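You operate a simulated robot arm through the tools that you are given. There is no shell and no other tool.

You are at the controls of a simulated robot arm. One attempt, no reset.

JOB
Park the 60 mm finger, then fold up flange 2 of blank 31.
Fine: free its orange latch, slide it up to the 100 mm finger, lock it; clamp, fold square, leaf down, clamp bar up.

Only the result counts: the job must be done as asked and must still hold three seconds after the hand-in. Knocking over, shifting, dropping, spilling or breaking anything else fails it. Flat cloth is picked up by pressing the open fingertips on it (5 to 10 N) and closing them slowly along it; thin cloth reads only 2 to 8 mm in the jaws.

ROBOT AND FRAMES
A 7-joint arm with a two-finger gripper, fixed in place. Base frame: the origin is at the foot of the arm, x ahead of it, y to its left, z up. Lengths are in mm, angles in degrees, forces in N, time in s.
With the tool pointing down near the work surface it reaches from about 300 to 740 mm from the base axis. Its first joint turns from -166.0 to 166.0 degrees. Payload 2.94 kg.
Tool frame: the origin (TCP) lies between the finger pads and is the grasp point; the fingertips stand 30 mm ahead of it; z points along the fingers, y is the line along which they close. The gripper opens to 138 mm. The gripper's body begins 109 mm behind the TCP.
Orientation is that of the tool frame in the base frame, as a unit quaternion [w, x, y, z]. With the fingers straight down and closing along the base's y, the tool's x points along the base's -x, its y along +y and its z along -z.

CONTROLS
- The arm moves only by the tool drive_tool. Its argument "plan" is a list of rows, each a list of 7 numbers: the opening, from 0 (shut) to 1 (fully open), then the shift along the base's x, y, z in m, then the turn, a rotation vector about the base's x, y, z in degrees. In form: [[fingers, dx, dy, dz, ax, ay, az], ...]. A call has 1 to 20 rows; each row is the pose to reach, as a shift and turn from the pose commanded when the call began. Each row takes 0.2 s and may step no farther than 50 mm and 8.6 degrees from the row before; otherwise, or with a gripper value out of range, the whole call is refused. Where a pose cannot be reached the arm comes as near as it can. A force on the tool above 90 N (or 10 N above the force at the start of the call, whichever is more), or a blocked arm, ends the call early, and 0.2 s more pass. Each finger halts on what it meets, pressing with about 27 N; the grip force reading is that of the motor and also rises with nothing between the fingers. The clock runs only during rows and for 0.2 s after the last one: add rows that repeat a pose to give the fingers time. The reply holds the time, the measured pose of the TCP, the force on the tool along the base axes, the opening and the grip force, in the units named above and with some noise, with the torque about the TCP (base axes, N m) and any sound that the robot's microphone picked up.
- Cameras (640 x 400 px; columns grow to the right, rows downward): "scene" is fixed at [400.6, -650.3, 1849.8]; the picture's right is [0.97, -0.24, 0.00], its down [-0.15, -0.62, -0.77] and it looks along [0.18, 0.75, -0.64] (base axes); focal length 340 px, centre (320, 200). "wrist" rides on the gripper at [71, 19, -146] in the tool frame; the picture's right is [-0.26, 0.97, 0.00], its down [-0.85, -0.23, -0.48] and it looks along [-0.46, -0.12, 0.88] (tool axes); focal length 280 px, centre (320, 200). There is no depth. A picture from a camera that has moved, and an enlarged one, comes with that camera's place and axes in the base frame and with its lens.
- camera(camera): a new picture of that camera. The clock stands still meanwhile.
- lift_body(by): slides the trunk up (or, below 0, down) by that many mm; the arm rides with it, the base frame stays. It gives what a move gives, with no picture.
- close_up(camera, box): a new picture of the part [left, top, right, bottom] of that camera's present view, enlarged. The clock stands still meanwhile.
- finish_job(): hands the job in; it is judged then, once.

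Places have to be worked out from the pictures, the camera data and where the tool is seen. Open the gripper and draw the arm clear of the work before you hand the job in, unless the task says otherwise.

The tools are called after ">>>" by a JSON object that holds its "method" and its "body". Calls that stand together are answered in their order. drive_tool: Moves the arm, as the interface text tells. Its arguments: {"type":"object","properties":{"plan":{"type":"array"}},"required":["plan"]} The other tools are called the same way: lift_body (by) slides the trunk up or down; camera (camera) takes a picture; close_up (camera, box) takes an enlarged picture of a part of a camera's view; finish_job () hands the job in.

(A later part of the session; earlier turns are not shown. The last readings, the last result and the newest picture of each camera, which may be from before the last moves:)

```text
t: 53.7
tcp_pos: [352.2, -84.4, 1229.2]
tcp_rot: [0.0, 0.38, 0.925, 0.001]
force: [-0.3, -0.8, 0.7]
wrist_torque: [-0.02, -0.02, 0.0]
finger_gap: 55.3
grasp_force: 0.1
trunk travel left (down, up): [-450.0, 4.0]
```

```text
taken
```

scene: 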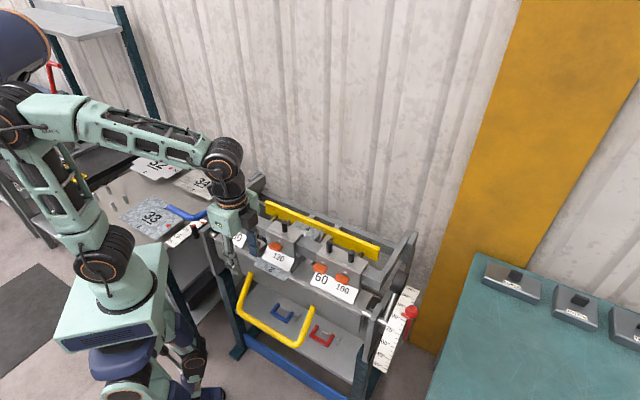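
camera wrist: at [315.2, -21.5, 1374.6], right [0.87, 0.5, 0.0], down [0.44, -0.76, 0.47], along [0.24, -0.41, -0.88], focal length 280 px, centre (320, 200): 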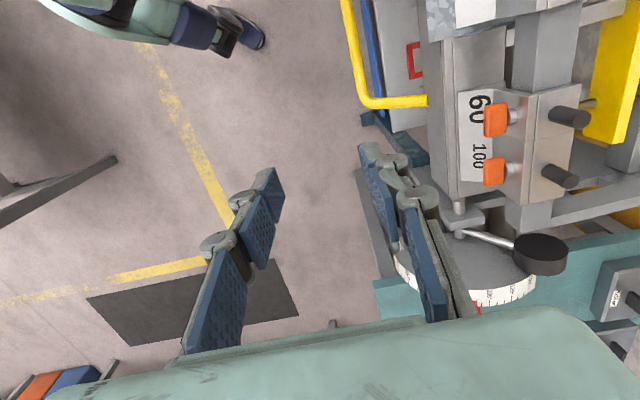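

I zoom in on the yellow handle in both views to pin its position.

>>> {"method": "close_up", "body": {"camera": "scene", "box": [220, 250, 340, 360]}}

>>> {"method": "close_up", "body": {"camera": "wrist", "box": [310, 0, 480, 140]}}

```text
3.64 times, centred on (280, 305) of scene
camera zoom: at [400.6, -650.3, 1849.8], right [0.97, -0.24, 0.0], down [-0.15, -0.62, -0.77], along [0.18, 0.75, -0.64], focal length 1237 px, centre (466, -182)
```

zoom: 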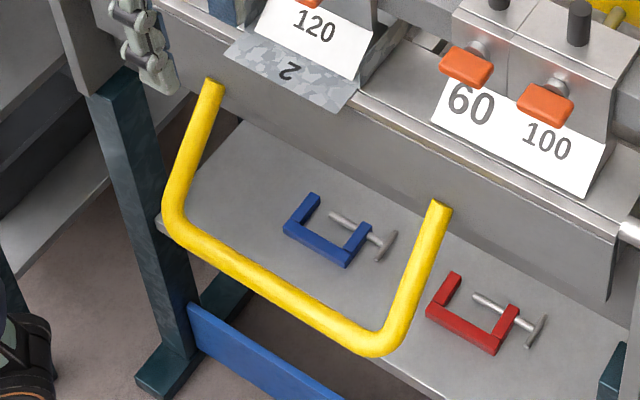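

```text
2.86 times, centred on (395, 70) of wrist
camera zoom: at [315.2, -21.5, 1374.6], right [0.87, 0.5, 0.0], down [0.44, -0.76, 0.47], along [0.24, -0.41, -0.88], focal length 801 px, centre (106, 571)
```

zoom: 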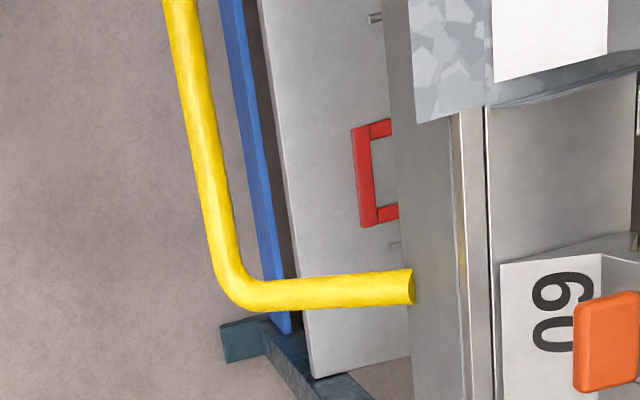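

The handle's grip bar lies at n≈275, z≈725 (e from 115 to 365), and the hinge is at about n 398, z 908. I'll grip it near e=335 with a 20° tilt. I first dry-run the swing arc in free air from its top end downward to check reach.

>>> {"method": "drive_tool", "body": {"plan": [[0.42, 0.009, 0.002, -0.037, 2.82, -2.82, 0], [0.42, 0.018, 0.003, -0.073, 5.64, -5.64, 0], [0.42, 0.027, 0.005, -0.11, 8.46, -8.46, 0], [0.42, 0.036, 0.006, -0.146, 11.3, -11.3, 0], [0.42, 0.0448, 0.0076, -0.1827, 14.1, -14.1, 0]]}}

>>> {"method": "camera", "body": {"camera": "scene"}}

```text
t: 54.9
tcp_pos: [396.7, -76.8, 1043.7]
tcp_rot: [0.066, 0.376, 0.91, 0.161]
force: [0.0, 0.0, -0.3]
wrist_torque: [0.01, -0.04, -0.06]
finger_gap: 58.0
grasp_force: 0.1
trunk travel left (down, up): [-450.0, 4.0]
```

```text
taken
```

scene: 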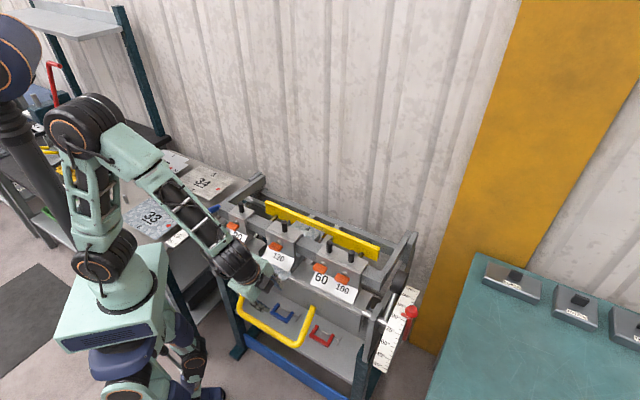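

I run the arc downward in free air toward the handle.

>>> {"method": "drive_tool", "body": {"plan": [[0.42, -0.0124, -0.0124, -0.0253, 0, 0, 0], [0.42, -0.0212, -0.0212, -0.0492, 0, 0, 0], [0.42, -0.03, -0.03, -0.0855, 0, 0, 0], [0.42, -0.0342, -0.0342, -0.1235, 0, 0, 0], [0.42, -0.0337, -0.0337, -0.1619, 0, 0, 0], [0.42, -0.0285, -0.0285, -0.1996, 0, 0, 0], [0.42, -0.0187, -0.0187, -0.2355, 0, 0, 0], [0.42, -0.0047, -0.0047, -0.2684, 0, 0, 0]]}}

>>> {"method": "camera", "body": {"camera": "wrist"}}

>>> {"method": "camera", "body": {"camera": "scene"}}

```text
t: 56.7
tcp_pos: [392.1, -81.7, 776.1]
tcp_rot: [0.067, 0.376, 0.91, 0.16]
force: [-0.6, -0.1, -0.3]
wrist_torque: [-0.01, -0.01, -0.03]
finger_gap: 58.0
grasp_force: 0.0
trunk travel left (down, up): [-450.0, 4.0]
```

```text
taken
camera wrist: at [320.2, -54.8, 920.8], right [0.83, 0.46, 0.33], down [0.33, -0.87, 0.37], along [0.46, -0.2, -0.87], focal length 280 px, centre (320, 200)
```

wrist: 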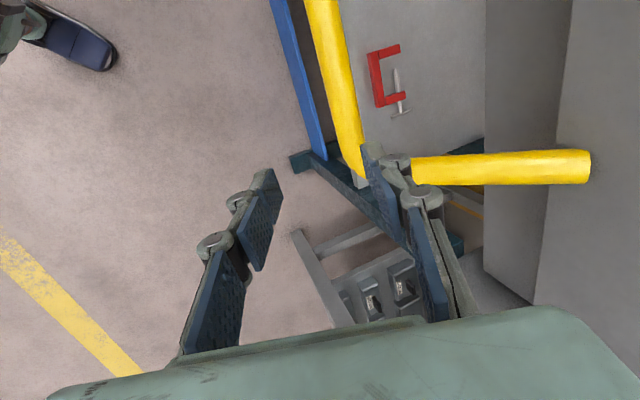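

```text
taken
```

scene: 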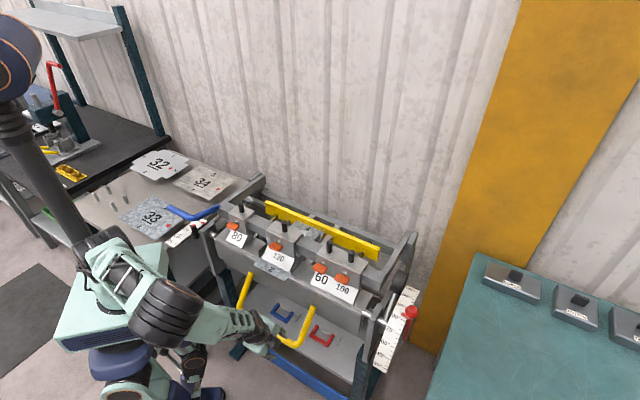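

Reach along the whole arc is fine. I zoom in to refine where the bar sits relative to the jaws.

>>> {"method": "close_up", "body": {"camera": "wrist", "box": [270, 0, 430, 200]}}

>>> {"method": "close_up", "body": {"camera": "scene", "box": [220, 260, 340, 370]}}

```text
2.00 times, centred on (350, 100) of wrist
camera zoom: at [320.2, -54.8, 920.8], right [0.83, 0.46, 0.33], down [0.33, -0.87, 0.37], along [0.46, -0.2, -0.87], focal length 561 px, centre (260, 400)
```

zoom: 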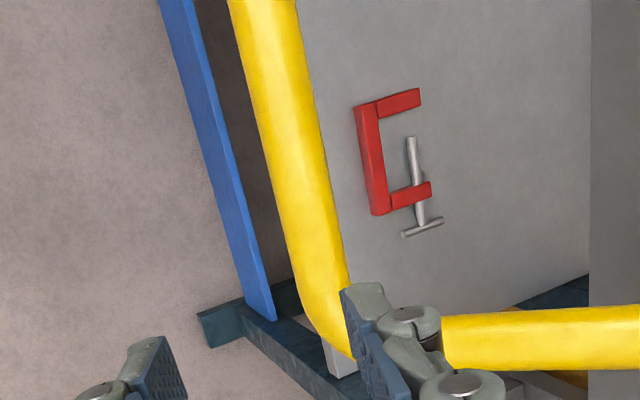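

```text
3.64 times, centred on (280, 315) of scene
camera zoom: at [400.6, -650.3, 1849.8], right [0.97, -0.24, 0.0], down [-0.15, -0.62, -0.77], along [0.18, 0.75, -0.64], focal length 1237 px, centre (466, -218)
```

zoom: 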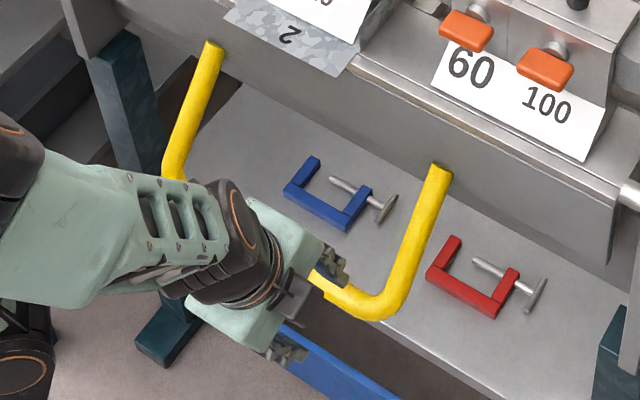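

The two views leave the bar's height uncertain (about 700–725). I move along the bar to e=315, in line with the tool axis, and look from this second vantage to resolve it.

>>> {"method": "drive_tool", "body": {"plan": [[0.5, 0.003, 0.012, 0.005, 0, 0, 0], [0.5, 0.006, 0.024, 0.005, 0, 0, 0], [0.5, 0.0086, 0.0369, 0.0, 0, 0, 0]]}}

>>> {"method": "close_up", "body": {"camera": "wrist", "box": [220, 60, 460, 260]}}

>>> {"method": "camera", "body": {"camera": "wrist"}}

```text
t: 57.5
tcp_pos: [401.0, -44.6, 776.7]
tcp_rot: [0.067, 0.376, 0.91, 0.161]
force: [-0.5, 0.6, -0.1]
wrist_torque: [0.04, 0.04, -0.02]
finger_gap: 69.0
grasp_force: 0.0
trunk travel left (down, up): [-450.0, 4.0]
```

```text
2.00 times, centred on (340, 160) of wrist
camera zoom: at [328.4, -17.3, 921.1], right [0.83, 0.46, 0.33], down [0.33, -0.87, 0.37], along [0.46, -0.19, -0.87], focal length 561 px, centre (280, 280)
```

zoom: 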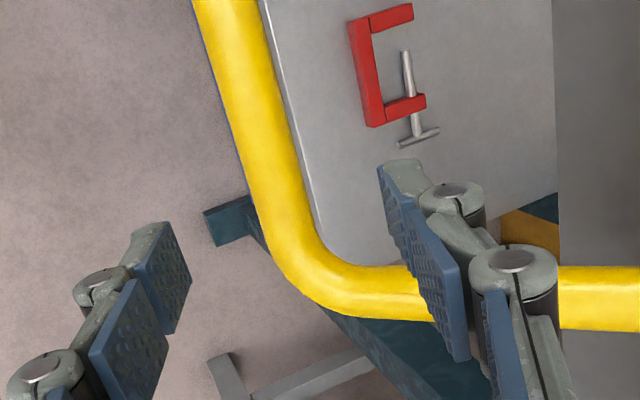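

```text
taken
camera wrist: at [328.4, -17.3, 921.1], right [0.83, 0.46, 0.33], down [0.33, -0.87, 0.37], along [0.46, -0.19, -0.87], focal length 280 px, centre (320, 200)
```

wrist: 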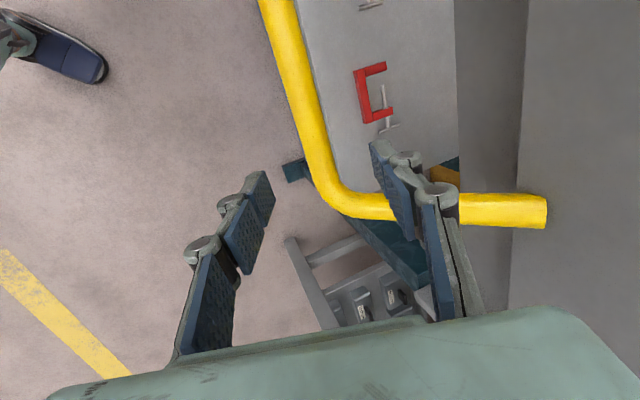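

Combining views, the bar is at about (n 278, z 700). I approach along the tool axis in two stages with the jaws open.

>>> {"method": "drive_tool", "body": {"plan": [[0.5, 0.0035, 0.0035, -0.015, 0, 0, 0], [0.5, 0.0075, 0.0075, -0.03, 0, 0, 0], [0.5, 0.0115, 0.0115, -0.046, 0, 0, 0]]}}

>>> {"method": "camera", "body": {"camera": "wrist"}}

>>> {"method": "close_up", "body": {"camera": "scene", "box": [220, 260, 340, 370]}}

```text
t: 58.3
tcp_pos: [412.6, -34.1, 730.6]
tcp_rot: [0.067, 0.375, 0.911, 0.16]
force: [-0.2, -0.4, 0.4]
wrist_torque: [0.0, 0.03, 0.01]
finger_gap: 69.0
grasp_force: 0.1
trunk travel left (down, up): [-450.0, 4.0]
```

```text
taken
camera wrist: at [340.1, -6.3, 874.7], right [0.83, 0.46, 0.33], down [0.33, -0.87, 0.37], along [0.46, -0.19, -0.87], focal length 280 px, centre (320, 200)
```

wrist: 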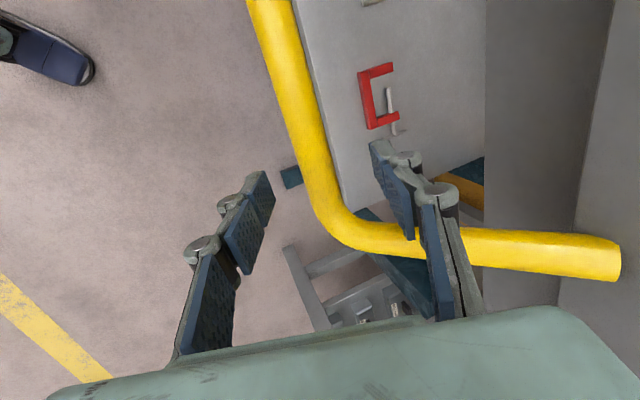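

```text
3.64 times, centred on (280, 315) of scene
camera zoom: at [400.6, -650.3, 1849.8], right [0.97, -0.24, 0.0], down [-0.15, -0.62, -0.77], along [0.18, 0.75, -0.64], focal length 1237 px, centre (466, -218)
```

zoom: 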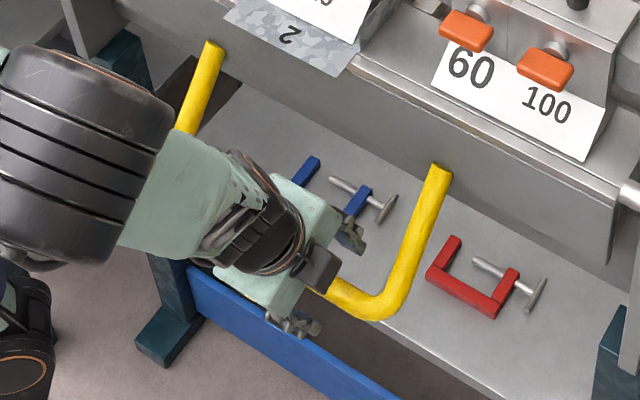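

The bar is close to the jaw plane. I zoom in to compare its apparent width with the previous view and fix its depth.

>>> {"method": "close_up", "body": {"camera": "wrist", "box": [220, 60, 460, 260]}}

```text
2.00 times, centred on (340, 160) of wrist
camera zoom: at [340.1, -6.3, 874.7], right [0.83, 0.46, 0.33], down [0.33, -0.87, 0.37], along [0.46, -0.19, -0.87], focal length 561 px, centre (280, 280)
```

zoom: 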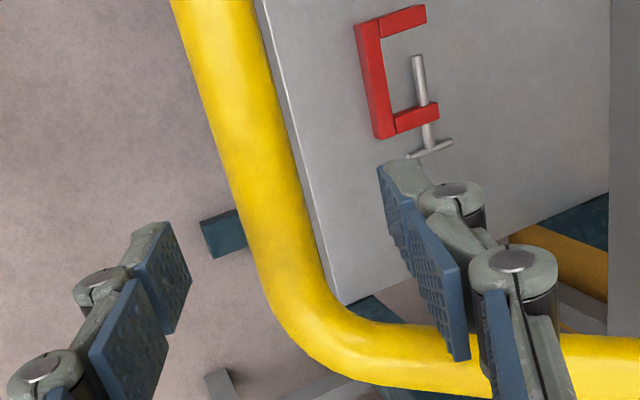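

I go the last 30 mm in line with the bar and close the jaws gently.

>>> {"method": "drive_tool", "body": {"plan": [[0.5, 0.004, 0.004, -0.01, 0, 0, 0], [0.5, 0.007, 0.007, -0.02, 0, 0, 0], [0.5, 0.0088, 0.0088, -0.0286, 0, 0, 0], [0.4, 0.0088, 0.0088, -0.0286, 0, 0, 0], [0.3, 0.0088, 0.0088, -0.0286, 0, 0, 0]]}}

>>> {"method": "camera", "body": {"camera": "wrist"}}

>>> {"method": "close_up", "body": {"camera": "scene", "box": [240, 280, 330, 370]}}

```text
t: 59.5
tcp_pos: [419.8, -23.7, 702.1]
tcp_rot: [0.066, 0.377, 0.91, 0.16]
force: [-0.4, 0.6, 0.8]
wrist_torque: [-0.02, 0.0, 0.03]
finger_gap: 41.4
grasp_force: 0.1
trunk travel left (down, up): [-450.0, 4.0]
```

```text
taken
camera wrist: at [348.3, 2.7, 846.2], right [0.83, 0.46, 0.33], down [0.33, -0.87, 0.37], along [0.46, -0.19, -0.87], focal length 280 px, centre (320, 200)
```

wrist: 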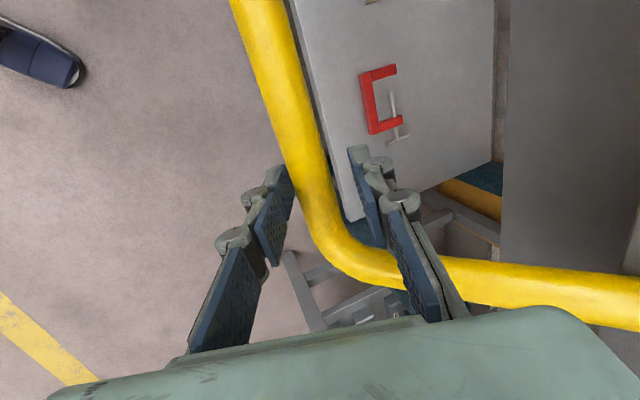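

```text
4.44 times, centred on (285, 325) of scene
camera zoom: at [400.6, -650.3, 1849.8], right [0.97, -0.24, 0.0], down [-0.15, -0.62, -0.77], along [0.18, 0.75, -0.64], focal length 1512 px, centre (476, -356)
```

zoom: 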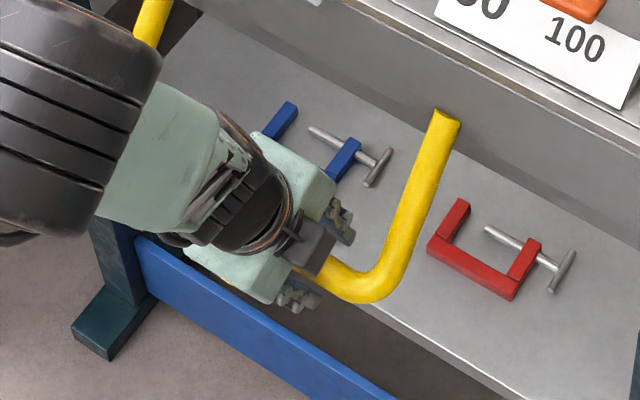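

The bar is centred between the jaws. I close on it.

>>> {"method": "drive_tool", "body": {"plan": [[0.22, 0, 0, 0, 0, 0, 0], [0.14, 0, 0, 0, 0, 0, 0], [0.07, 0, 0, 0, 0, 0, 0], [0.0, 0, 0, 0, 0, 0, 0], [0.0, 0, 0, 0, 0, 0, 0]]}}

>>> {"method": "camera", "body": {"camera": "wrist"}}

```text
t: 60.7
tcp_pos: [418.3, -26.4, 702.0]
tcp_rot: [0.064, 0.378, 0.91, 0.159]
force: [-13.8, -11.3, -16.9]
wrist_torque: [-0.54, -0.31, -0.34]
finger_gap: 22.2
grasp_force: 45.6
trunk travel left (down, up): [-450.0, 4.0]
```

```text
taken
camera wrist: at [347.0, 1.1, 845.0], right [0.83, 0.46, 0.33], down [0.33, -0.87, 0.37], along [0.45, -0.2, -0.87], focal length 280 px, centre (320, 200)
```

wrist: 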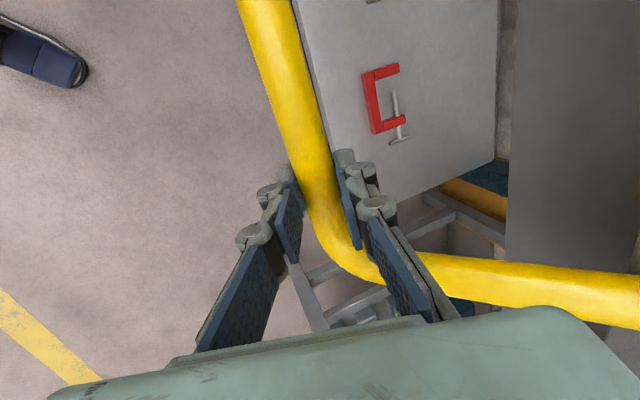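

Gripped at 22.2 mm. I relieve the side load and nudge the handle about 10 mm forward and up along its arc to feel it move.

>>> {"method": "drive_tool", "body": {"plan": [[0.0, -0.003, -0.003, 0.0005, 0, 0, 0], [0.0, -0.0055, -0.0055, 0.002, 0, 0, 0], [0.0, -0.008, -0.008, 0.004, 0, 0, 0], [0.0, -0.008, -0.008, 0.004, 0, 0, 0]]}}

>>> {"method": "close_up", "body": {"camera": "scene", "box": [220, 230, 420, 370]}}

```text
t: 61.7
tcp_pos: [411.9, -31.3, 706.2]
tcp_rot: [0.065, 0.376, 0.91, 0.162]
force: [-5.4, -5.0, -14.3]
wrist_torque: [0.32, 0.49, 0.16]
finger_gap: 22.5
grasp_force: 44.8
trunk travel left (down, up): [-450.0, 4.0]
```

```text
2.86 times, centred on (320, 300) of scene
camera zoom: at [400.6, -650.3, 1849.8], right [0.97, -0.24, 0.0], down [-0.15, -0.62, -0.77], along [0.18, 0.75, -0.64], focal length 972 px, centre (320, -86)
```

zoom: 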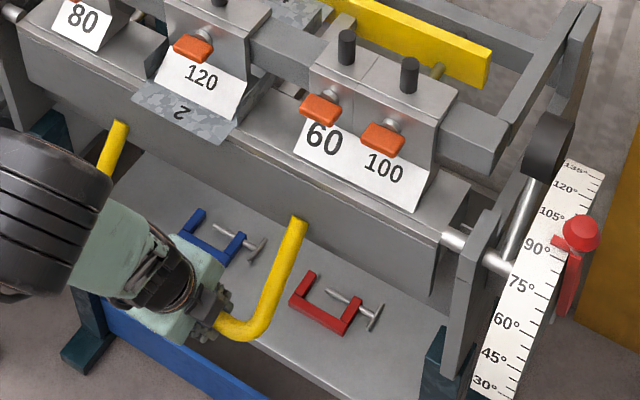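

The handle follows. The true arc sits slightly outside my path, so I correct by about 3 mm and continue 10°.

>>> {"method": "drive_tool", "body": {"plan": [[0.0, -0.0066, -0.0066, 0.0053, 0, 0, 0], [0.0, -0.0129, -0.0129, 0.0109, 0, 0, 0], [0.0, -0.019, -0.019, 0.0169, 0, 0, 0], [0.0, -0.0249, -0.0249, 0.0233, 0, 0, 0], [0.0, -0.0249, -0.0249, 0.0233, 0, 0, 0]]}}

>>> {"method": "close_up", "body": {"camera": "scene", "box": [220, 210, 420, 370]}}

>>> {"method": "camera", "body": {"camera": "wrist"}}

```text
t: 62.9
tcp_pos: [390.4, -55.8, 731.6]
tcp_rot: [0.068, 0.374, 0.911, 0.162]
force: [10.8, 9.3, 14.7]
wrist_torque: [0.9, 0.63, 0.07]
finger_gap: 22.8
grasp_force: 45.3
trunk travel left (down, up): [-450.0, 4.0]
```

```text
2.50 times, centred on (320, 290) of scene
camera zoom: at [400.6, -650.3, 1849.8], right [0.97, -0.24, 0.0], down [-0.15, -0.62, -0.77], along [0.18, 0.75, -0.64], focal length 850 px, centre (320, -25)
```

zoom: 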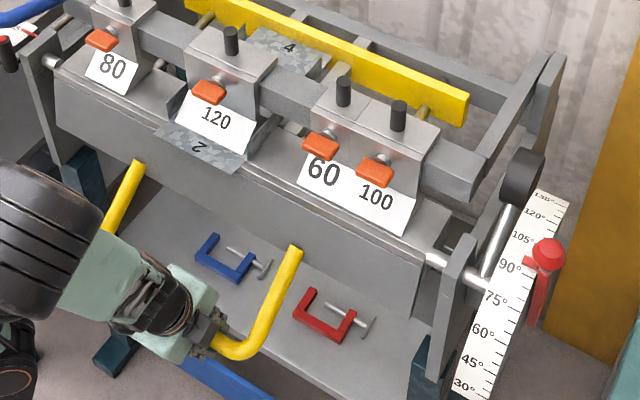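

```text
taken
camera wrist: at [316.7, -28.6, 875.1], right [0.82, 0.46, 0.33], down [0.33, -0.87, 0.37], along [0.46, -0.19, -0.87], focal length 280 px, centre (320, 200)
```

wrist: 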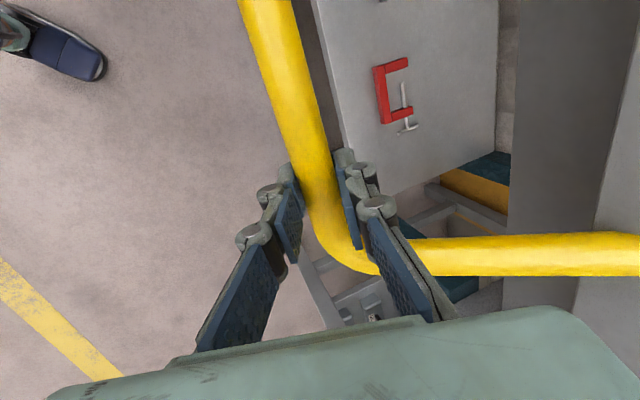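

The leaf turns, and the measured radius (239 mm) about the hinge is consistent. I take out the overcorrection and go 10° more.

>>> {"method": "drive_tool", "body": {"plan": [[0.0, -0.0047, -0.0047, 0.0084, 0, 0, 0], [0.0, -0.0098, -0.0098, 0.0159, 0, 0, 0], [0.0, -0.0146, -0.0146, 0.0238, 0, 0, 0], [0.0, -0.0193, -0.0193, 0.0319, 0, 0, 0], [0.0, -0.0193, -0.0193, 0.0319, 0, 0, 0]]}}

>>> {"method": "close_up", "body": {"camera": "scene", "box": [220, 210, 420, 370]}}

```text
t: 64.1
tcp_pos: [368.3, -75.5, 761.5]
tcp_rot: [0.067, 0.376, 0.91, 0.161]
force: [11.3, 6.0, 6.9]
wrist_torque: [0.22, 0.22, -0.08]
finger_gap: 22.4
grasp_force: 45.1
trunk travel left (down, up): [-450.0, 4.0]
```

```text
2.50 times, centred on (320, 290) of scene
camera zoom: at [400.6, -650.3, 1849.8], right [0.97, -0.24, 0.0], down [-0.15, -0.62, -0.77], along [0.18, 0.75, -0.64], focal length 850 px, centre (320, -25)
```

zoom: 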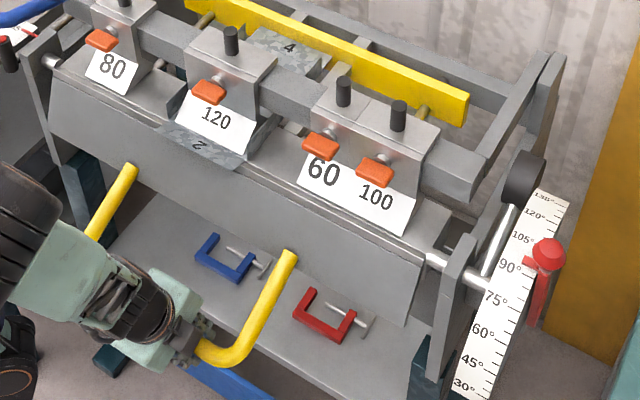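

The leaf is up about 22° with little resistance. I continue 10°.

>>> {"method": "drive_tool", "body": {"plan": [[0.0, -0.0028, -0.0028, 0.0098, 0, 0, 0], [0.0, -0.0069, -0.0069, 0.0185, 0, 0, 0], [0.0, -0.0107, -0.0107, 0.0274, 0, 0, 0], [0.0, -0.0144, -0.0144, 0.0366, 0, 0, 0], [0.0, -0.0144, -0.0144, 0.0366, 0, 0, 0]]}}

>>> {"method": "close_up", "body": {"camera": "scene", "box": [200, 200, 420, 370]}}

```text
t: 65.3
tcp_pos: [352.5, -91.0, 799.2]
tcp_rot: [0.066, 0.378, 0.91, 0.161]
force: [-5.2, -3.5, -5.8]
wrist_torque: [-0.14, 0.15, -0.05]
finger_gap: 22.6
grasp_force: 44.6
trunk travel left (down, up): [-450.0, 4.0]
```

```text
2.35 times, centred on (310, 285) of scene
camera zoom: at [400.6, -650.3, 1849.8], right [0.97, -0.24, 0.0], down [-0.15, -0.62, -0.77], along [0.18, 0.75, -0.64], focal length 800 px, centre (344, 0)
```

zoom: 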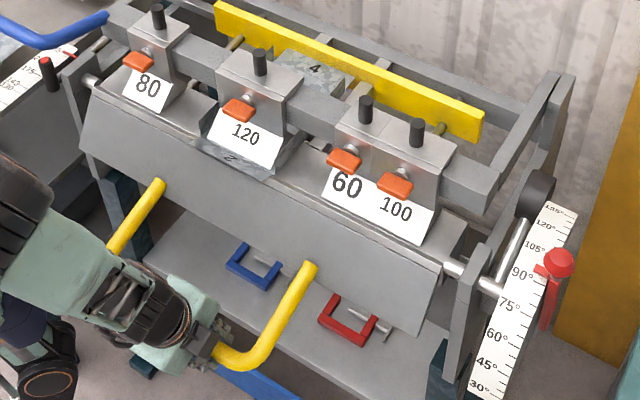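

Smooth so far (about 33°). I continue 10°.

>>> {"method": "drive_tool", "body": {"plan": [[0.0, -0.0037, -0.0037, 0.0091, 0, 0, 0], [0.0, -0.0066, -0.0066, 0.0187, 0, 0, 0], [0.0, -0.0092, -0.0092, 0.0284, 0, 0, 0], [0.0, -0.0115, -0.0115, 0.0383, 0, 0, 0], [0.0, -0.0115, -0.0115, 0.0383, 0, 0, 0]]}}

>>> {"method": "close_up", "body": {"camera": "scene", "box": [200, 200, 420, 370]}}

```text
t: 66.5
tcp_pos: [341.1, -103.6, 835.4]
tcp_rot: [0.066, 0.376, 0.91, 0.161]
force: [-12.0, -11.3, -6.6]
wrist_torque: [-0.07, 0.44, 0.05]
finger_gap: 22.5
grasp_force: 44.9
trunk travel left (down, up): [-450.0, 4.0]
```

```text
2.35 times, centred on (310, 285) of scene
camera zoom: at [400.6, -650.3, 1849.8], right [0.97, -0.24, 0.0], down [-0.15, -0.62, -0.77], along [0.18, 0.75, -0.64], focal length 800 px, centre (344, 0)
```

zoom: 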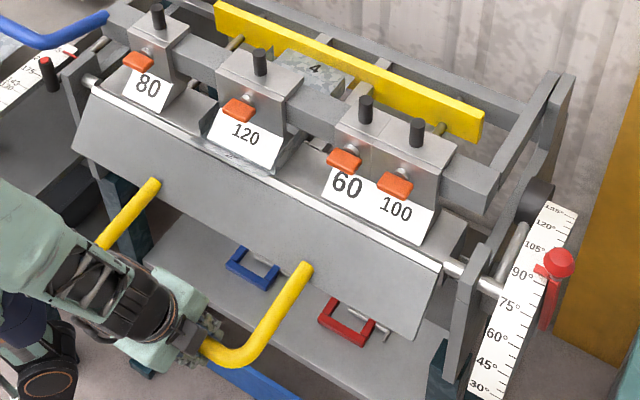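

About 42°. I nudge the path radius out by 1 mm and go on.

>>> {"method": "drive_tool", "body": {"plan": [[0.0, -0.0025, -0.0025, 0.0098, 0, 0, 0], [0.0, -0.0043, -0.0043, 0.02, 0, 0, 0], [0.0, -0.0057, -0.0057, 0.0302, 0, 0, 0], [0.0, -0.0069, -0.0069, 0.0406, 0, 0, 0], [0.0, -0.0069, -0.0069, 0.0406, 0, 0, 0]]}}

>>> {"method": "close_up", "body": {"camera": "scene", "box": [200, 200, 420, 370]}}

```text
t: 67.7
tcp_pos: [334.1, -109.4, 877.4]
tcp_rot: [0.067, 0.376, 0.91, 0.161]
force: [-13.1, -12.4, -4.4]
wrist_torque: [-0.12, 0.32, -0.01]
finger_gap: 22.9
grasp_force: 44.2
trunk travel left (down, up): [-450.0, 4.0]
```

```text
2.35 times, centred on (310, 285) of scene
camera zoom: at [400.6, -650.3, 1849.8], right [0.97, -0.24, 0.0], down [-0.15, -0.62, -0.77], along [0.18, 0.75, -0.64], focal length 800 px, centre (344, 0)
```

zoom: 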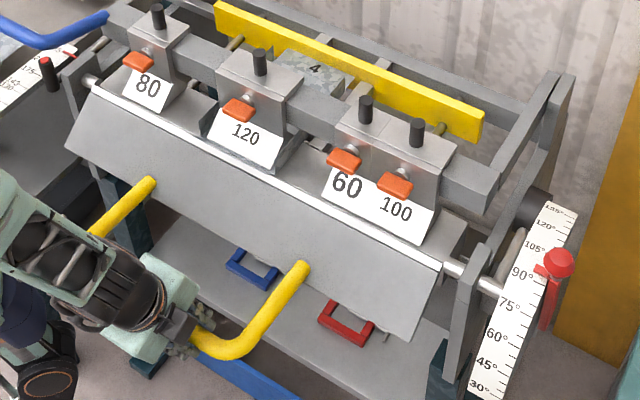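

About 52°. I continue with a radius near 241.5.

>>> {"method": "drive_tool", "body": {"plan": [[0.0, -0.0022, -0.0022, 0.01, 0, 0, 0], [0.0, -0.0026, -0.0026, 0.0205, 0, 0, 0], [0.0, -0.0028, -0.0028, 0.031, 0, 0, 0], [0.0, -0.0025, -0.0025, 0.0416, 0, 0, 0], [0.0, -0.0025, -0.0025, 0.0416, 0, 0, 0]]}}

>>> {"method": "close_up", "body": {"camera": "scene", "box": [200, 200, 420, 370]}}

```text
t: 68.9
tcp_pos: [332.7, -112.0, 919.9]
tcp_rot: [0.067, 0.376, 0.91, 0.161]
force: [-9.1, -8.3, -0.4]
wrist_torque: [-0.05, 0.24, -0.02]
finger_gap: 22.7
grasp_force: 45.1
trunk travel left (down, up): [-450.0, 4.0]
```

```text
2.35 times, centred on (310, 285) of scene
camera zoom: at [400.6, -650.3, 1849.8], right [0.97, -0.24, 0.0], down [-0.15, -0.62, -0.77], along [0.18, 0.75, -0.64], focal length 800 px, centre (344, 0)
```

zoom: 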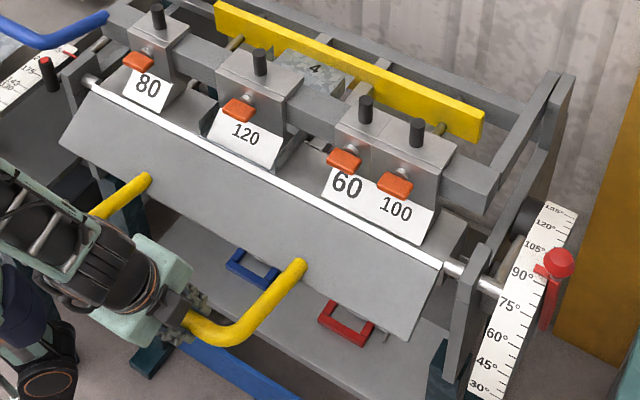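

About 62°. The path now starts to swing back toward the brake. I continue 10°.

>>> {"method": "drive_tool", "body": {"plan": [[0.0, -0.0004, -0.0004, 0.0105, 0, 0, 0], [0.0, 0.0005, 0.0005, 0.021, 0, 0, 0], [0.0, 0.0016, 0.0016, 0.0315, 0, 0, 0], [0.0, 0.0031, 0.0031, 0.0418, 0, 0, 0], [0.0, 0.0031, 0.0031, 0.0418, 0, 0, 0]]}}

>>> {"method": "close_up", "body": {"camera": "scene", "box": [200, 200, 420, 370]}}

```text
t: 70.1
tcp_pos: [334.6, -109.0, 961.8]
tcp_rot: [0.066, 0.377, 0.91, 0.161]
force: [-12.6, -13.1, 2.2]
wrist_torque: [-0.23, 0.37, -0.09]
finger_gap: 22.8
grasp_force: 45.2
trunk travel left (down, up): [-450.0, 4.0]
```

```text
2.35 times, centred on (310, 285) of scene
camera zoom: at [400.6, -650.3, 1849.8], right [0.97, -0.24, 0.0], down [-0.15, -0.62, -0.77], along [0.18, 0.75, -0.64], focal length 800 px, centre (344, 0)
```

zoom: 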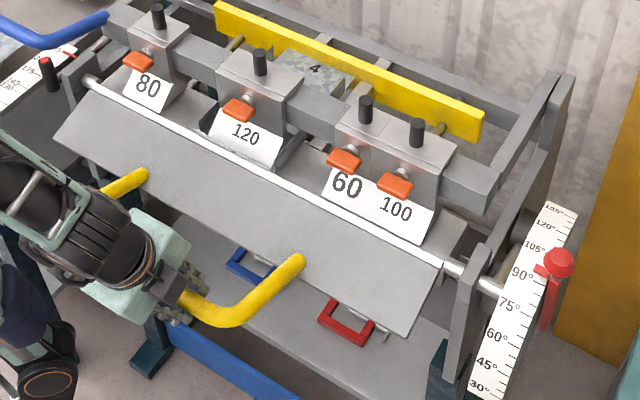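

About 70°. The hinge looks slightly higher and farther back than assumed, so I adjust and go 8° more.

>>> {"method": "drive_tool", "body": {"plan": [[0.0, 0.0003, 0.0003, 0.0109, 0, 0, 0], [0.0, 0.0028, 0.0028, 0.0235, 0, 0, 0], [0.0, 0.0052, 0.0052, 0.0339, 0, 0, 0], [0.0, 0.0052, 0.0052, 0.0339, 0, 0, 0]]}}

>>> {"method": "close_up", "body": {"camera": "scene", "box": [200, 200, 420, 370]}}

```text
t: 71.1
tcp_pos: [340.8, -103.2, 994.6]
tcp_rot: [0.067, 0.376, 0.91, 0.161]
force: [-7.7, -7.5, 3.0]
wrist_torque: [-0.08, 0.2, -0.12]
finger_gap: 23.2
grasp_force: 45.1
trunk travel left (down, up): [-450.0, 4.0]
```

```text
2.35 times, centred on (310, 285) of scene
camera zoom: at [400.6, -650.3, 1849.8], right [0.97, -0.24, 0.0], down [-0.15, -0.62, -0.77], along [0.18, 0.75, -0.64], focal length 800 px, centre (344, 0)
```

zoom: 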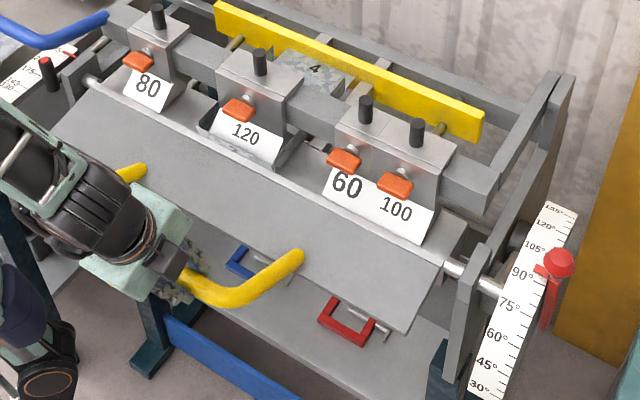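

About 78°. I go 6° more toward the stop.

>>> {"method": "drive_tool", "body": {"plan": [[0.0, 0.0012, 0.0012, 0.0063, 0, 0, 0], [0.0, 0.0023, 0.0023, 0.0127, 0, 0, 0], [0.0, 0.0041, 0.0041, 0.0188, 0, 0, 0], [0.0, 0.0061, 0.0061, 0.0247, 0, 0, 0], [0.0, 0.0061, 0.0061, 0.0247, 0, 0, 0]]}}

>>> {"method": "close_up", "body": {"camera": "scene", "box": [200, 200, 420, 370]}}

>>> {"method": "close_up", "body": {"camera": "scene", "box": [360, 220, 430, 340]}}

```text
t: 72.3
tcp_pos: [347.2, -95.9, 1019.8]
tcp_rot: [0.068, 0.377, 0.91, 0.161]
force: [-2.0, -2.0, -0.2]
wrist_torque: [0.3, 0.48, 0.07]
finger_gap: 23.3
grasp_force: 45.3
trunk travel left (down, up): [-450.0, 4.0]
```

```text
2.35 times, centred on (310, 285) of scene
camera zoom: at [400.6, -650.3, 1849.8], right [0.97, -0.24, 0.0], down [-0.15, -0.62, -0.77], along [0.18, 0.75, -0.64], focal length 800 px, centre (344, 0)
```

zoom: 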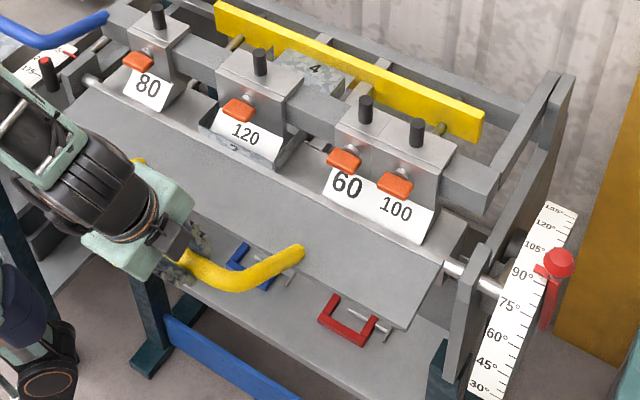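

```text
3.33 times, centred on (395, 280) of scene
camera zoom: at [400.6, -650.3, 1849.8], right [0.97, -0.24, 0.0], down [-0.15, -0.62, -0.77], along [0.18, 0.75, -0.64], focal length 1134 px, centre (70, -67)
```

zoom: 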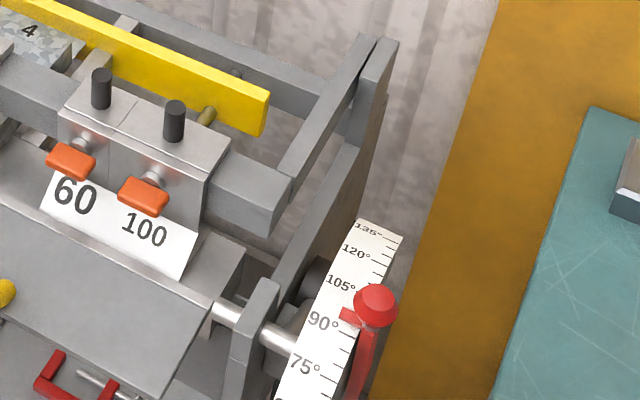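

About 85°. I now creep 4° and check the force for the stop.

>>> {"method": "drive_tool", "body": {"plan": [[0.0, 0.0013, 0.0013, 0.004, 0, 0, 0], [0.0, 0.0027, 0.0027, 0.008, 0, 0, 0], [0.0, 0.0042, 0.0042, 0.0118, 0, 0, 0], [0.0, 0.0057, 0.0057, 0.0156, 0, 0, 0], [0.0, 0.0057, 0.0057, 0.0156, 0, 0, 0]]}}

>>> {"method": "close_up", "body": {"camera": "scene", "box": [360, 220, 430, 340]}}

>>> {"method": "camera", "body": {"camera": "wrist"}}

```text
t: 73.5
tcp_pos: [352.1, -91.6, 1035.4]
tcp_rot: [0.067, 0.376, 0.91, 0.16]
force: [-3.8, -3.6, 0.9]
wrist_torque: [0.17, 0.45, 0.04]
finger_gap: 23.2
grasp_force: 45.3
trunk travel left (down, up): [-450.0, 4.0]
```

```text
3.33 times, centred on (395, 280) of scene
camera zoom: at [400.6, -650.3, 1849.8], right [0.97, -0.24, 0.0], down [-0.15, -0.62, -0.77], along [0.18, 0.75, -0.64], focal length 1134 px, centre (70, -67)
```

zoom: 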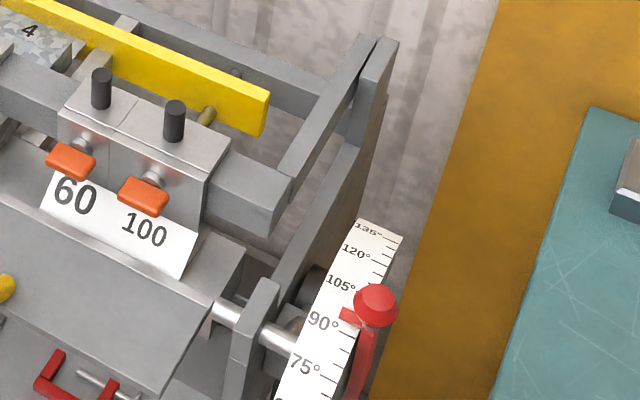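

```text
taken
camera wrist: at [280.4, -64.9, 1179.1], right [0.83, 0.46, 0.33], down [0.33, -0.87, 0.37], along [0.46, -0.19, -0.87], focal length 280 px, centre (320, 200)
```

wrist: 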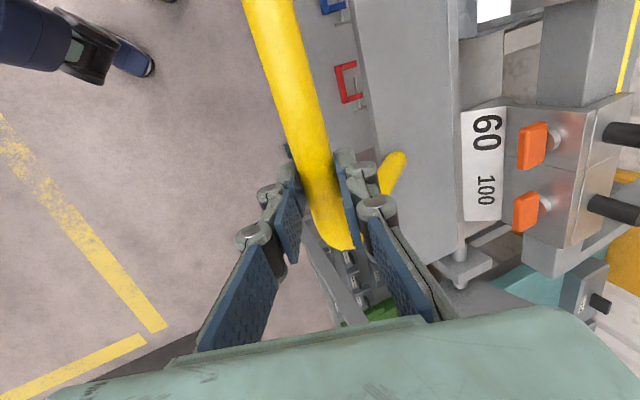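

About 89–90°. I continue 3° toward the stop.

>>> {"method": "drive_tool", "body": {"plan": [[0.0, 0.0015, 0.0015, 0.004, 0, 0, 0], [0.0, 0.003, 0.003, 0.008, 0, 0, 0], [0.0, 0.0046, 0.0046, 0.0114, 0, 0, 0], [0.0, 0.0046, 0.0046, 0.0114, 0, 0, 0]]}}

>>> {"method": "close_up", "body": {"camera": "scene", "box": [250, 220, 330, 290]}}

```text
t: 74.5
tcp_pos: [356.9, -86.8, 1047.2]
tcp_rot: [0.067, 0.376, 0.91, 0.161]
force: [-4.3, -4.5, 2.6]
wrist_torque: [0.23, 0.46, 0.03]
finger_gap: 23.0
grasp_force: 44.9
trunk travel left (down, up): [-450.0, 4.0]
```

```text
5.71 times, centred on (290, 255) of scene
camera zoom: at [400.6, -650.3, 1849.8], right [0.97, -0.24, 0.0], down [-0.15, -0.62, -0.77], along [0.18, 0.75, -0.64], focal length 1944 px, centre (491, -114)
```

zoom: 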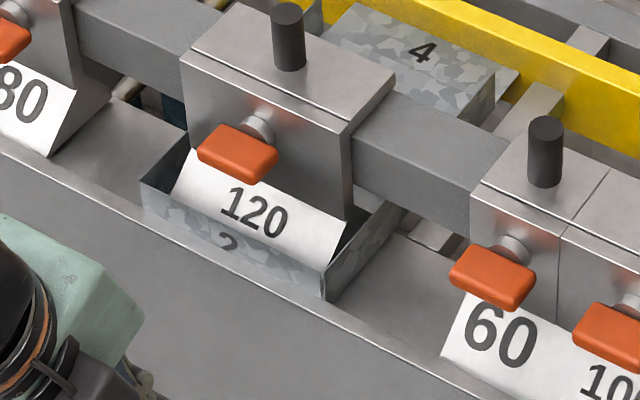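

No stop contact yet, and the flange is standing up. I creep 2° more.

>>> {"method": "drive_tool", "body": {"plan": [[0.0, 0.001, 0.001, 0.0025, 0, 0, 0], [0.0, 0.002, 0.002, 0.005, 0, 0, 0], [0.0, 0.003, 0.003, 0.0075, 0, 0, 0], [0.0, 0.003, 0.003, 0.0075, 0, 0, 0]]}}

>>> {"method": "close_up", "body": {"camera": "scene", "box": [360, 220, 430, 340]}}

```text
t: 75.5
tcp_pos: [361.9, -84.2, 1054.7]
tcp_rot: [0.065, 0.376, 0.91, 0.161]
force: [-1.8, -1.4, -0.2]
wrist_torque: [0.06, 0.22, -0.06]
finger_gap: 22.9
grasp_force: 44.7
trunk travel left (down, up): [-450.0, 4.0]
```

```text
3.33 times, centred on (395, 280) of scene
camera zoom: at [400.6, -650.3, 1849.8], right [0.97, -0.24, 0.0], down [-0.15, -0.62, -0.77], along [0.18, 0.75, -0.64], focal length 1134 px, centre (70, -67)
```

zoom: 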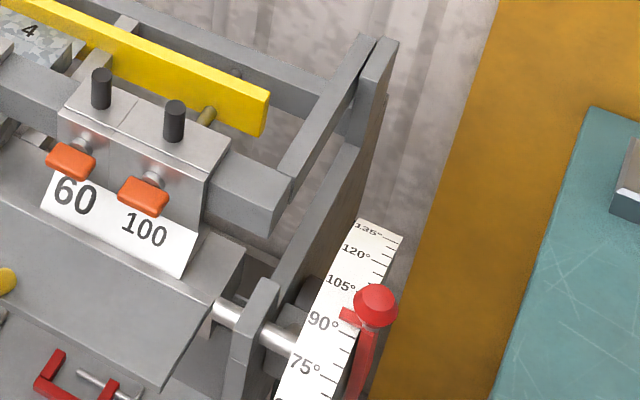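

Still no stop, by my estimate at about 94–95°. I creep 1.5° and read the force.

>>> {"method": "drive_tool", "body": {"plan": [[0.0, 0.001, 0.001, 0.0018, 0, 0, 0], [0.0, 0.002, 0.002, 0.0036, 0, 0, 0], [0.0, 0.0027, 0.0027, 0.0052, 0, 0, 0], [0.0, 0.0027, 0.0027, 0.0052, 0, 0, 0]]}}

>>> {"method": "camera", "body": {"camera": "wrist"}}

>>> {"method": "close_up", "body": {"camera": "scene", "box": [250, 220, 330, 290]}}

```text
t: 76.5
tcp_pos: [361.7, -82.2, 1056.2]
tcp_rot: [0.064, 0.377, 0.91, 0.16]
force: [-16.3, -14.6, -40.3]
wrist_torque: [-0.53, 0.29, -0.09]
finger_gap: 23.0
grasp_force: 44.8
trunk travel left (down, up): [-450.0, 4.0]
```

```text
taken
camera wrist: at [290.0, -56.7, 1200.8], right [0.83, 0.46, 0.33], down [0.34, -0.87, 0.36], along [0.45, -0.19, -0.87], focal length 280 px, centre (320, 200)
```

wrist: 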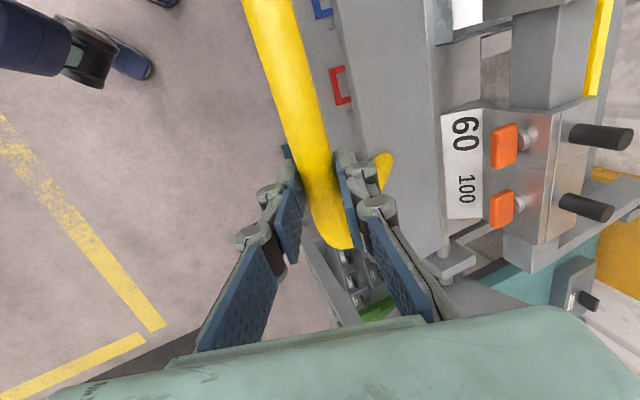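

```text
5.71 times, centred on (290, 255) of scene
camera zoom: at [400.6, -650.3, 1849.8], right [0.97, -0.24, 0.0], down [-0.15, -0.62, -0.77], along [0.18, 0.75, -0.64], focal length 1944 px, centre (491, -114)
```

zoom: 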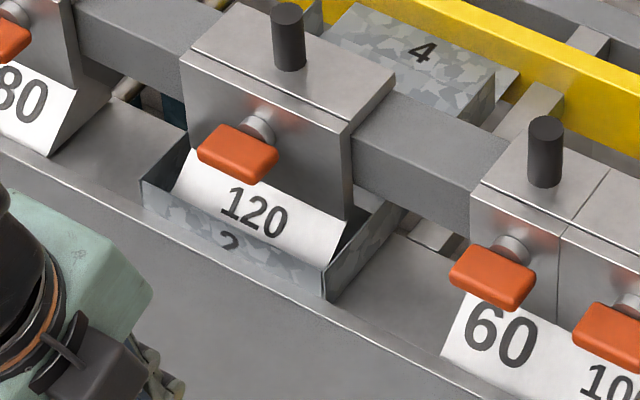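

The force jumped to 45 N against further motion, so the leaf is on the stop. I reverse the arc to lower the leaf, in stages.

>>> {"method": "drive_tool", "body": {"plan": [[0.0, -0.0032, -0.0032, -0.0063, 0, 0, 0], [0.0, -0.0064, -0.0064, -0.0128, 0, 0, 0], [0.0, -0.0113, -0.0113, -0.0248, 0, 0, 0], [0.0, -0.0161, -0.0161, -0.04, 0, 0, 0], [0.0, -0.0194, -0.0194, -0.0528, 0, 0, 0], [0.0, -0.0223, -0.0223, -0.0652, 0, 0, 0], [0.0, -0.0252, -0.0252, -0.0818, 0, 0, 0], [0.0, -0.0279, -0.0279, -0.0978, 0, 0, 0], [0.0, -0.0279, -0.0279, -0.0978, 0, 0, 0]]}}

>>> {"method": "close_up", "body": {"camera": "scene", "box": [250, 220, 330, 290]}}

```text
t: 78.5
tcp_pos: [334.5, -108.5, 960.6]
tcp_rot: [0.067, 0.376, 0.91, 0.161]
force: [-1.1, -5.6, 0.8]
wrist_torque: [0.17, 0.23, 0.05]
finger_gap: 22.9
grasp_force: 45.0
trunk travel left (down, up): [-450.0, 4.0]
```

```text
5.71 times, centred on (290, 255) of scene
camera zoom: at [400.6, -650.3, 1849.8], right [0.97, -0.24, 0.0], down [-0.15, -0.62, -0.77], along [0.18, 0.75, -0.64], focal length 1944 px, centre (491, -114)
```

zoom: 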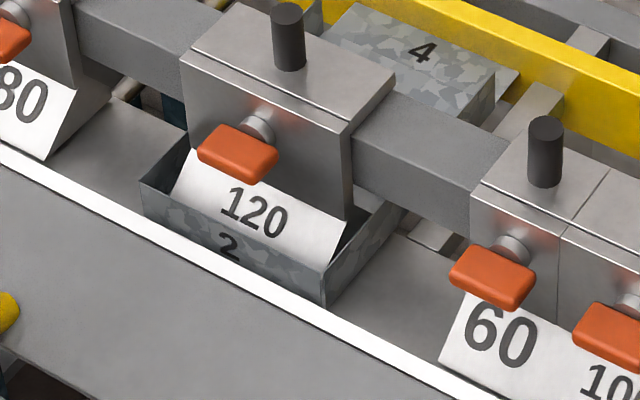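

The flange stands up and stays as the leaf leaves it. I keep lowering the leaf along the recorded arc.

>>> {"method": "drive_tool", "body": {"plan": [[0.0, -0.001, -0.001, -0.0105, 0, 0, 0], [0.0, -0.002, -0.002, -0.021, 0, 0, 0], [0.0, -0.003, -0.003, -0.042, 0, 0, 0], [0.0, -0.0026, -0.0026, -0.064, 0, 0, 0], [0.0, -0.0011, -0.0011, -0.0846, 0, 0, 0], [0.0, 0.0018, 0.0018, -0.107, 0, 0, 0], [0.0, 0.0055, 0.0055, -0.1266, 0, 0, 0], [0.0, 0.011, 0.011, -0.1455, 0, 0, 0], [0.0, 0.0173, 0.0173, -0.1628, 0, 0, 0], [0.0, 0.0173, 0.0173, -0.1628, 0, 0, 0]]}}

>>> {"method": "close_up", "body": {"camera": "scene", "box": [200, 200, 420, 370]}}

```text
t: 80.7
tcp_pos: [352.9, -91.2, 798.2]
tcp_rot: [0.066, 0.376, 0.91, 0.161]
force: [2.3, 1.0, 0.3]
wrist_torque: [0.21, 0.15, 0.08]
finger_gap: 22.8
grasp_force: 45.1
trunk travel left (down, up): [-450.0, 4.0]
```

```text
2.35 times, centred on (310, 285) of scene
camera zoom: at [400.6, -650.3, 1849.8], right [0.97, -0.24, 0.0], down [-0.15, -0.62, -0.77], along [0.18, 0.75, -0.64], focal length 800 px, centre (344, 0)
```

zoom: 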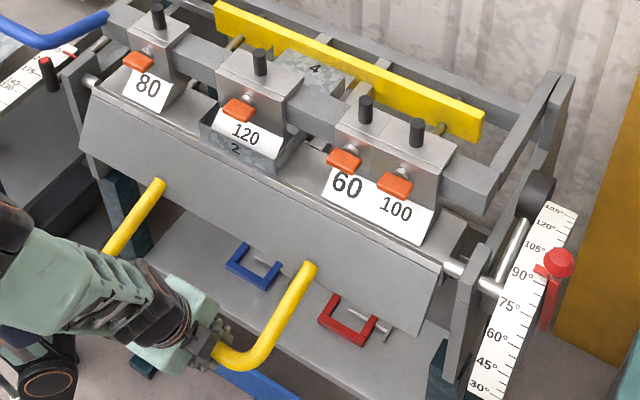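

I take the last stretch down to the leaf's rest position.

>>> {"method": "drive_tool", "body": {"plan": [[0.0, 0.0073, 0.0073, -0.0184, 0, 0, 0], [0.0, 0.0156, 0.0156, -0.037, 0, 0, 0], [0.0, 0.0255, 0.0255, -0.053, 0, 0, 0], [0.0, 0.0365, 0.0365, -0.0669, 0, 0, 0], [0.0, 0.0477, 0.0477, -0.08, 0, 0, 0], [0.0, 0.0566, 0.0566, -0.089, 0, 0, 0], [0.0, 0.0622, 0.0622, -0.094, 0, 0, 0], [0.0, 0.0622, 0.0622, -0.094, 0, 0, 0]]}}

>>> {"method": "close_up", "body": {"camera": "scene", "box": [200, 200, 420, 370]}}

```text
t: 82.5
tcp_pos: [413.6, -31.0, 702.4]
tcp_rot: [0.064, 0.377, 0.91, 0.159]
force: [-13.5, -9.7, -27.3]
wrist_torque: [-0.46, -0.44, -0.28]
finger_gap: 22.1
grasp_force: 45.2
trunk travel left (down, up): [-450.0, 4.0]
```

```text
2.35 times, centred on (310, 285) of scene
camera zoom: at [400.6, -650.3, 1849.8], right [0.97, -0.24, 0.0], down [-0.15, -0.62, -0.77], along [0.18, 0.75, -0.64], focal length 800 px, centre (344, 0)
```

zoom: 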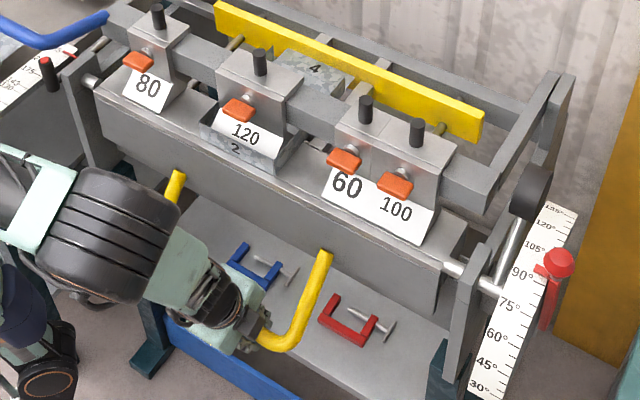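

The leaf is about 1–2° short of its rest position. I nudge it the last few millimetres.

>>> {"method": "drive_tool", "body": {"plan": [[0.0, 0.002, 0.002, -0.0025, 0, 0, 0], [0.0, 0.0035, 0.0035, -0.005, 0, 0, 0], [0.0, 0.005, 0.005, -0.0065, 0, 0, 0], [0.0, 0.005, 0.005, -0.0065, 0, 0, 0]]}}

>>> {"method": "close_up", "body": {"camera": "scene", "box": [190, 220, 440, 390]}}

```text
t: 83.5
tcp_pos: [418.9, -24.3, 697.1]
tcp_rot: [0.064, 0.375, 0.911, 0.161]
force: [-11.6, -7.2, -17.8]
wrist_torque: [0.32, 0.37, 0.17]
finger_gap: 22.1
grasp_force: 44.6
trunk travel left (down, up): [-450.0, 4.0]
```

```text
2.35 times, centred on (315, 305) of scene
camera zoom: at [400.6, -650.3, 1849.8], right [0.97, -0.24, 0.0], down [-0.15, -0.62, -0.77], along [0.18, 0.75, -0.64], focal length 800 px, centre (332, -47)
```

zoom: 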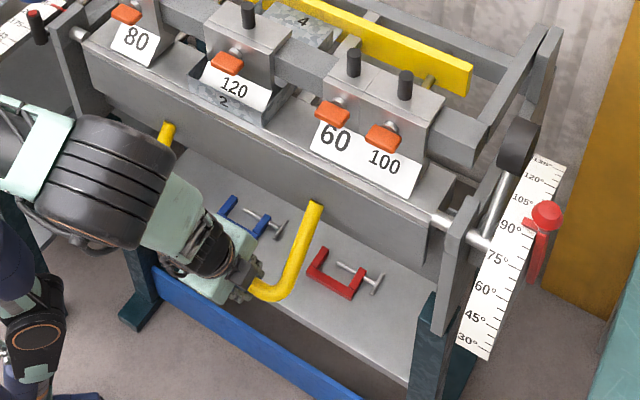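

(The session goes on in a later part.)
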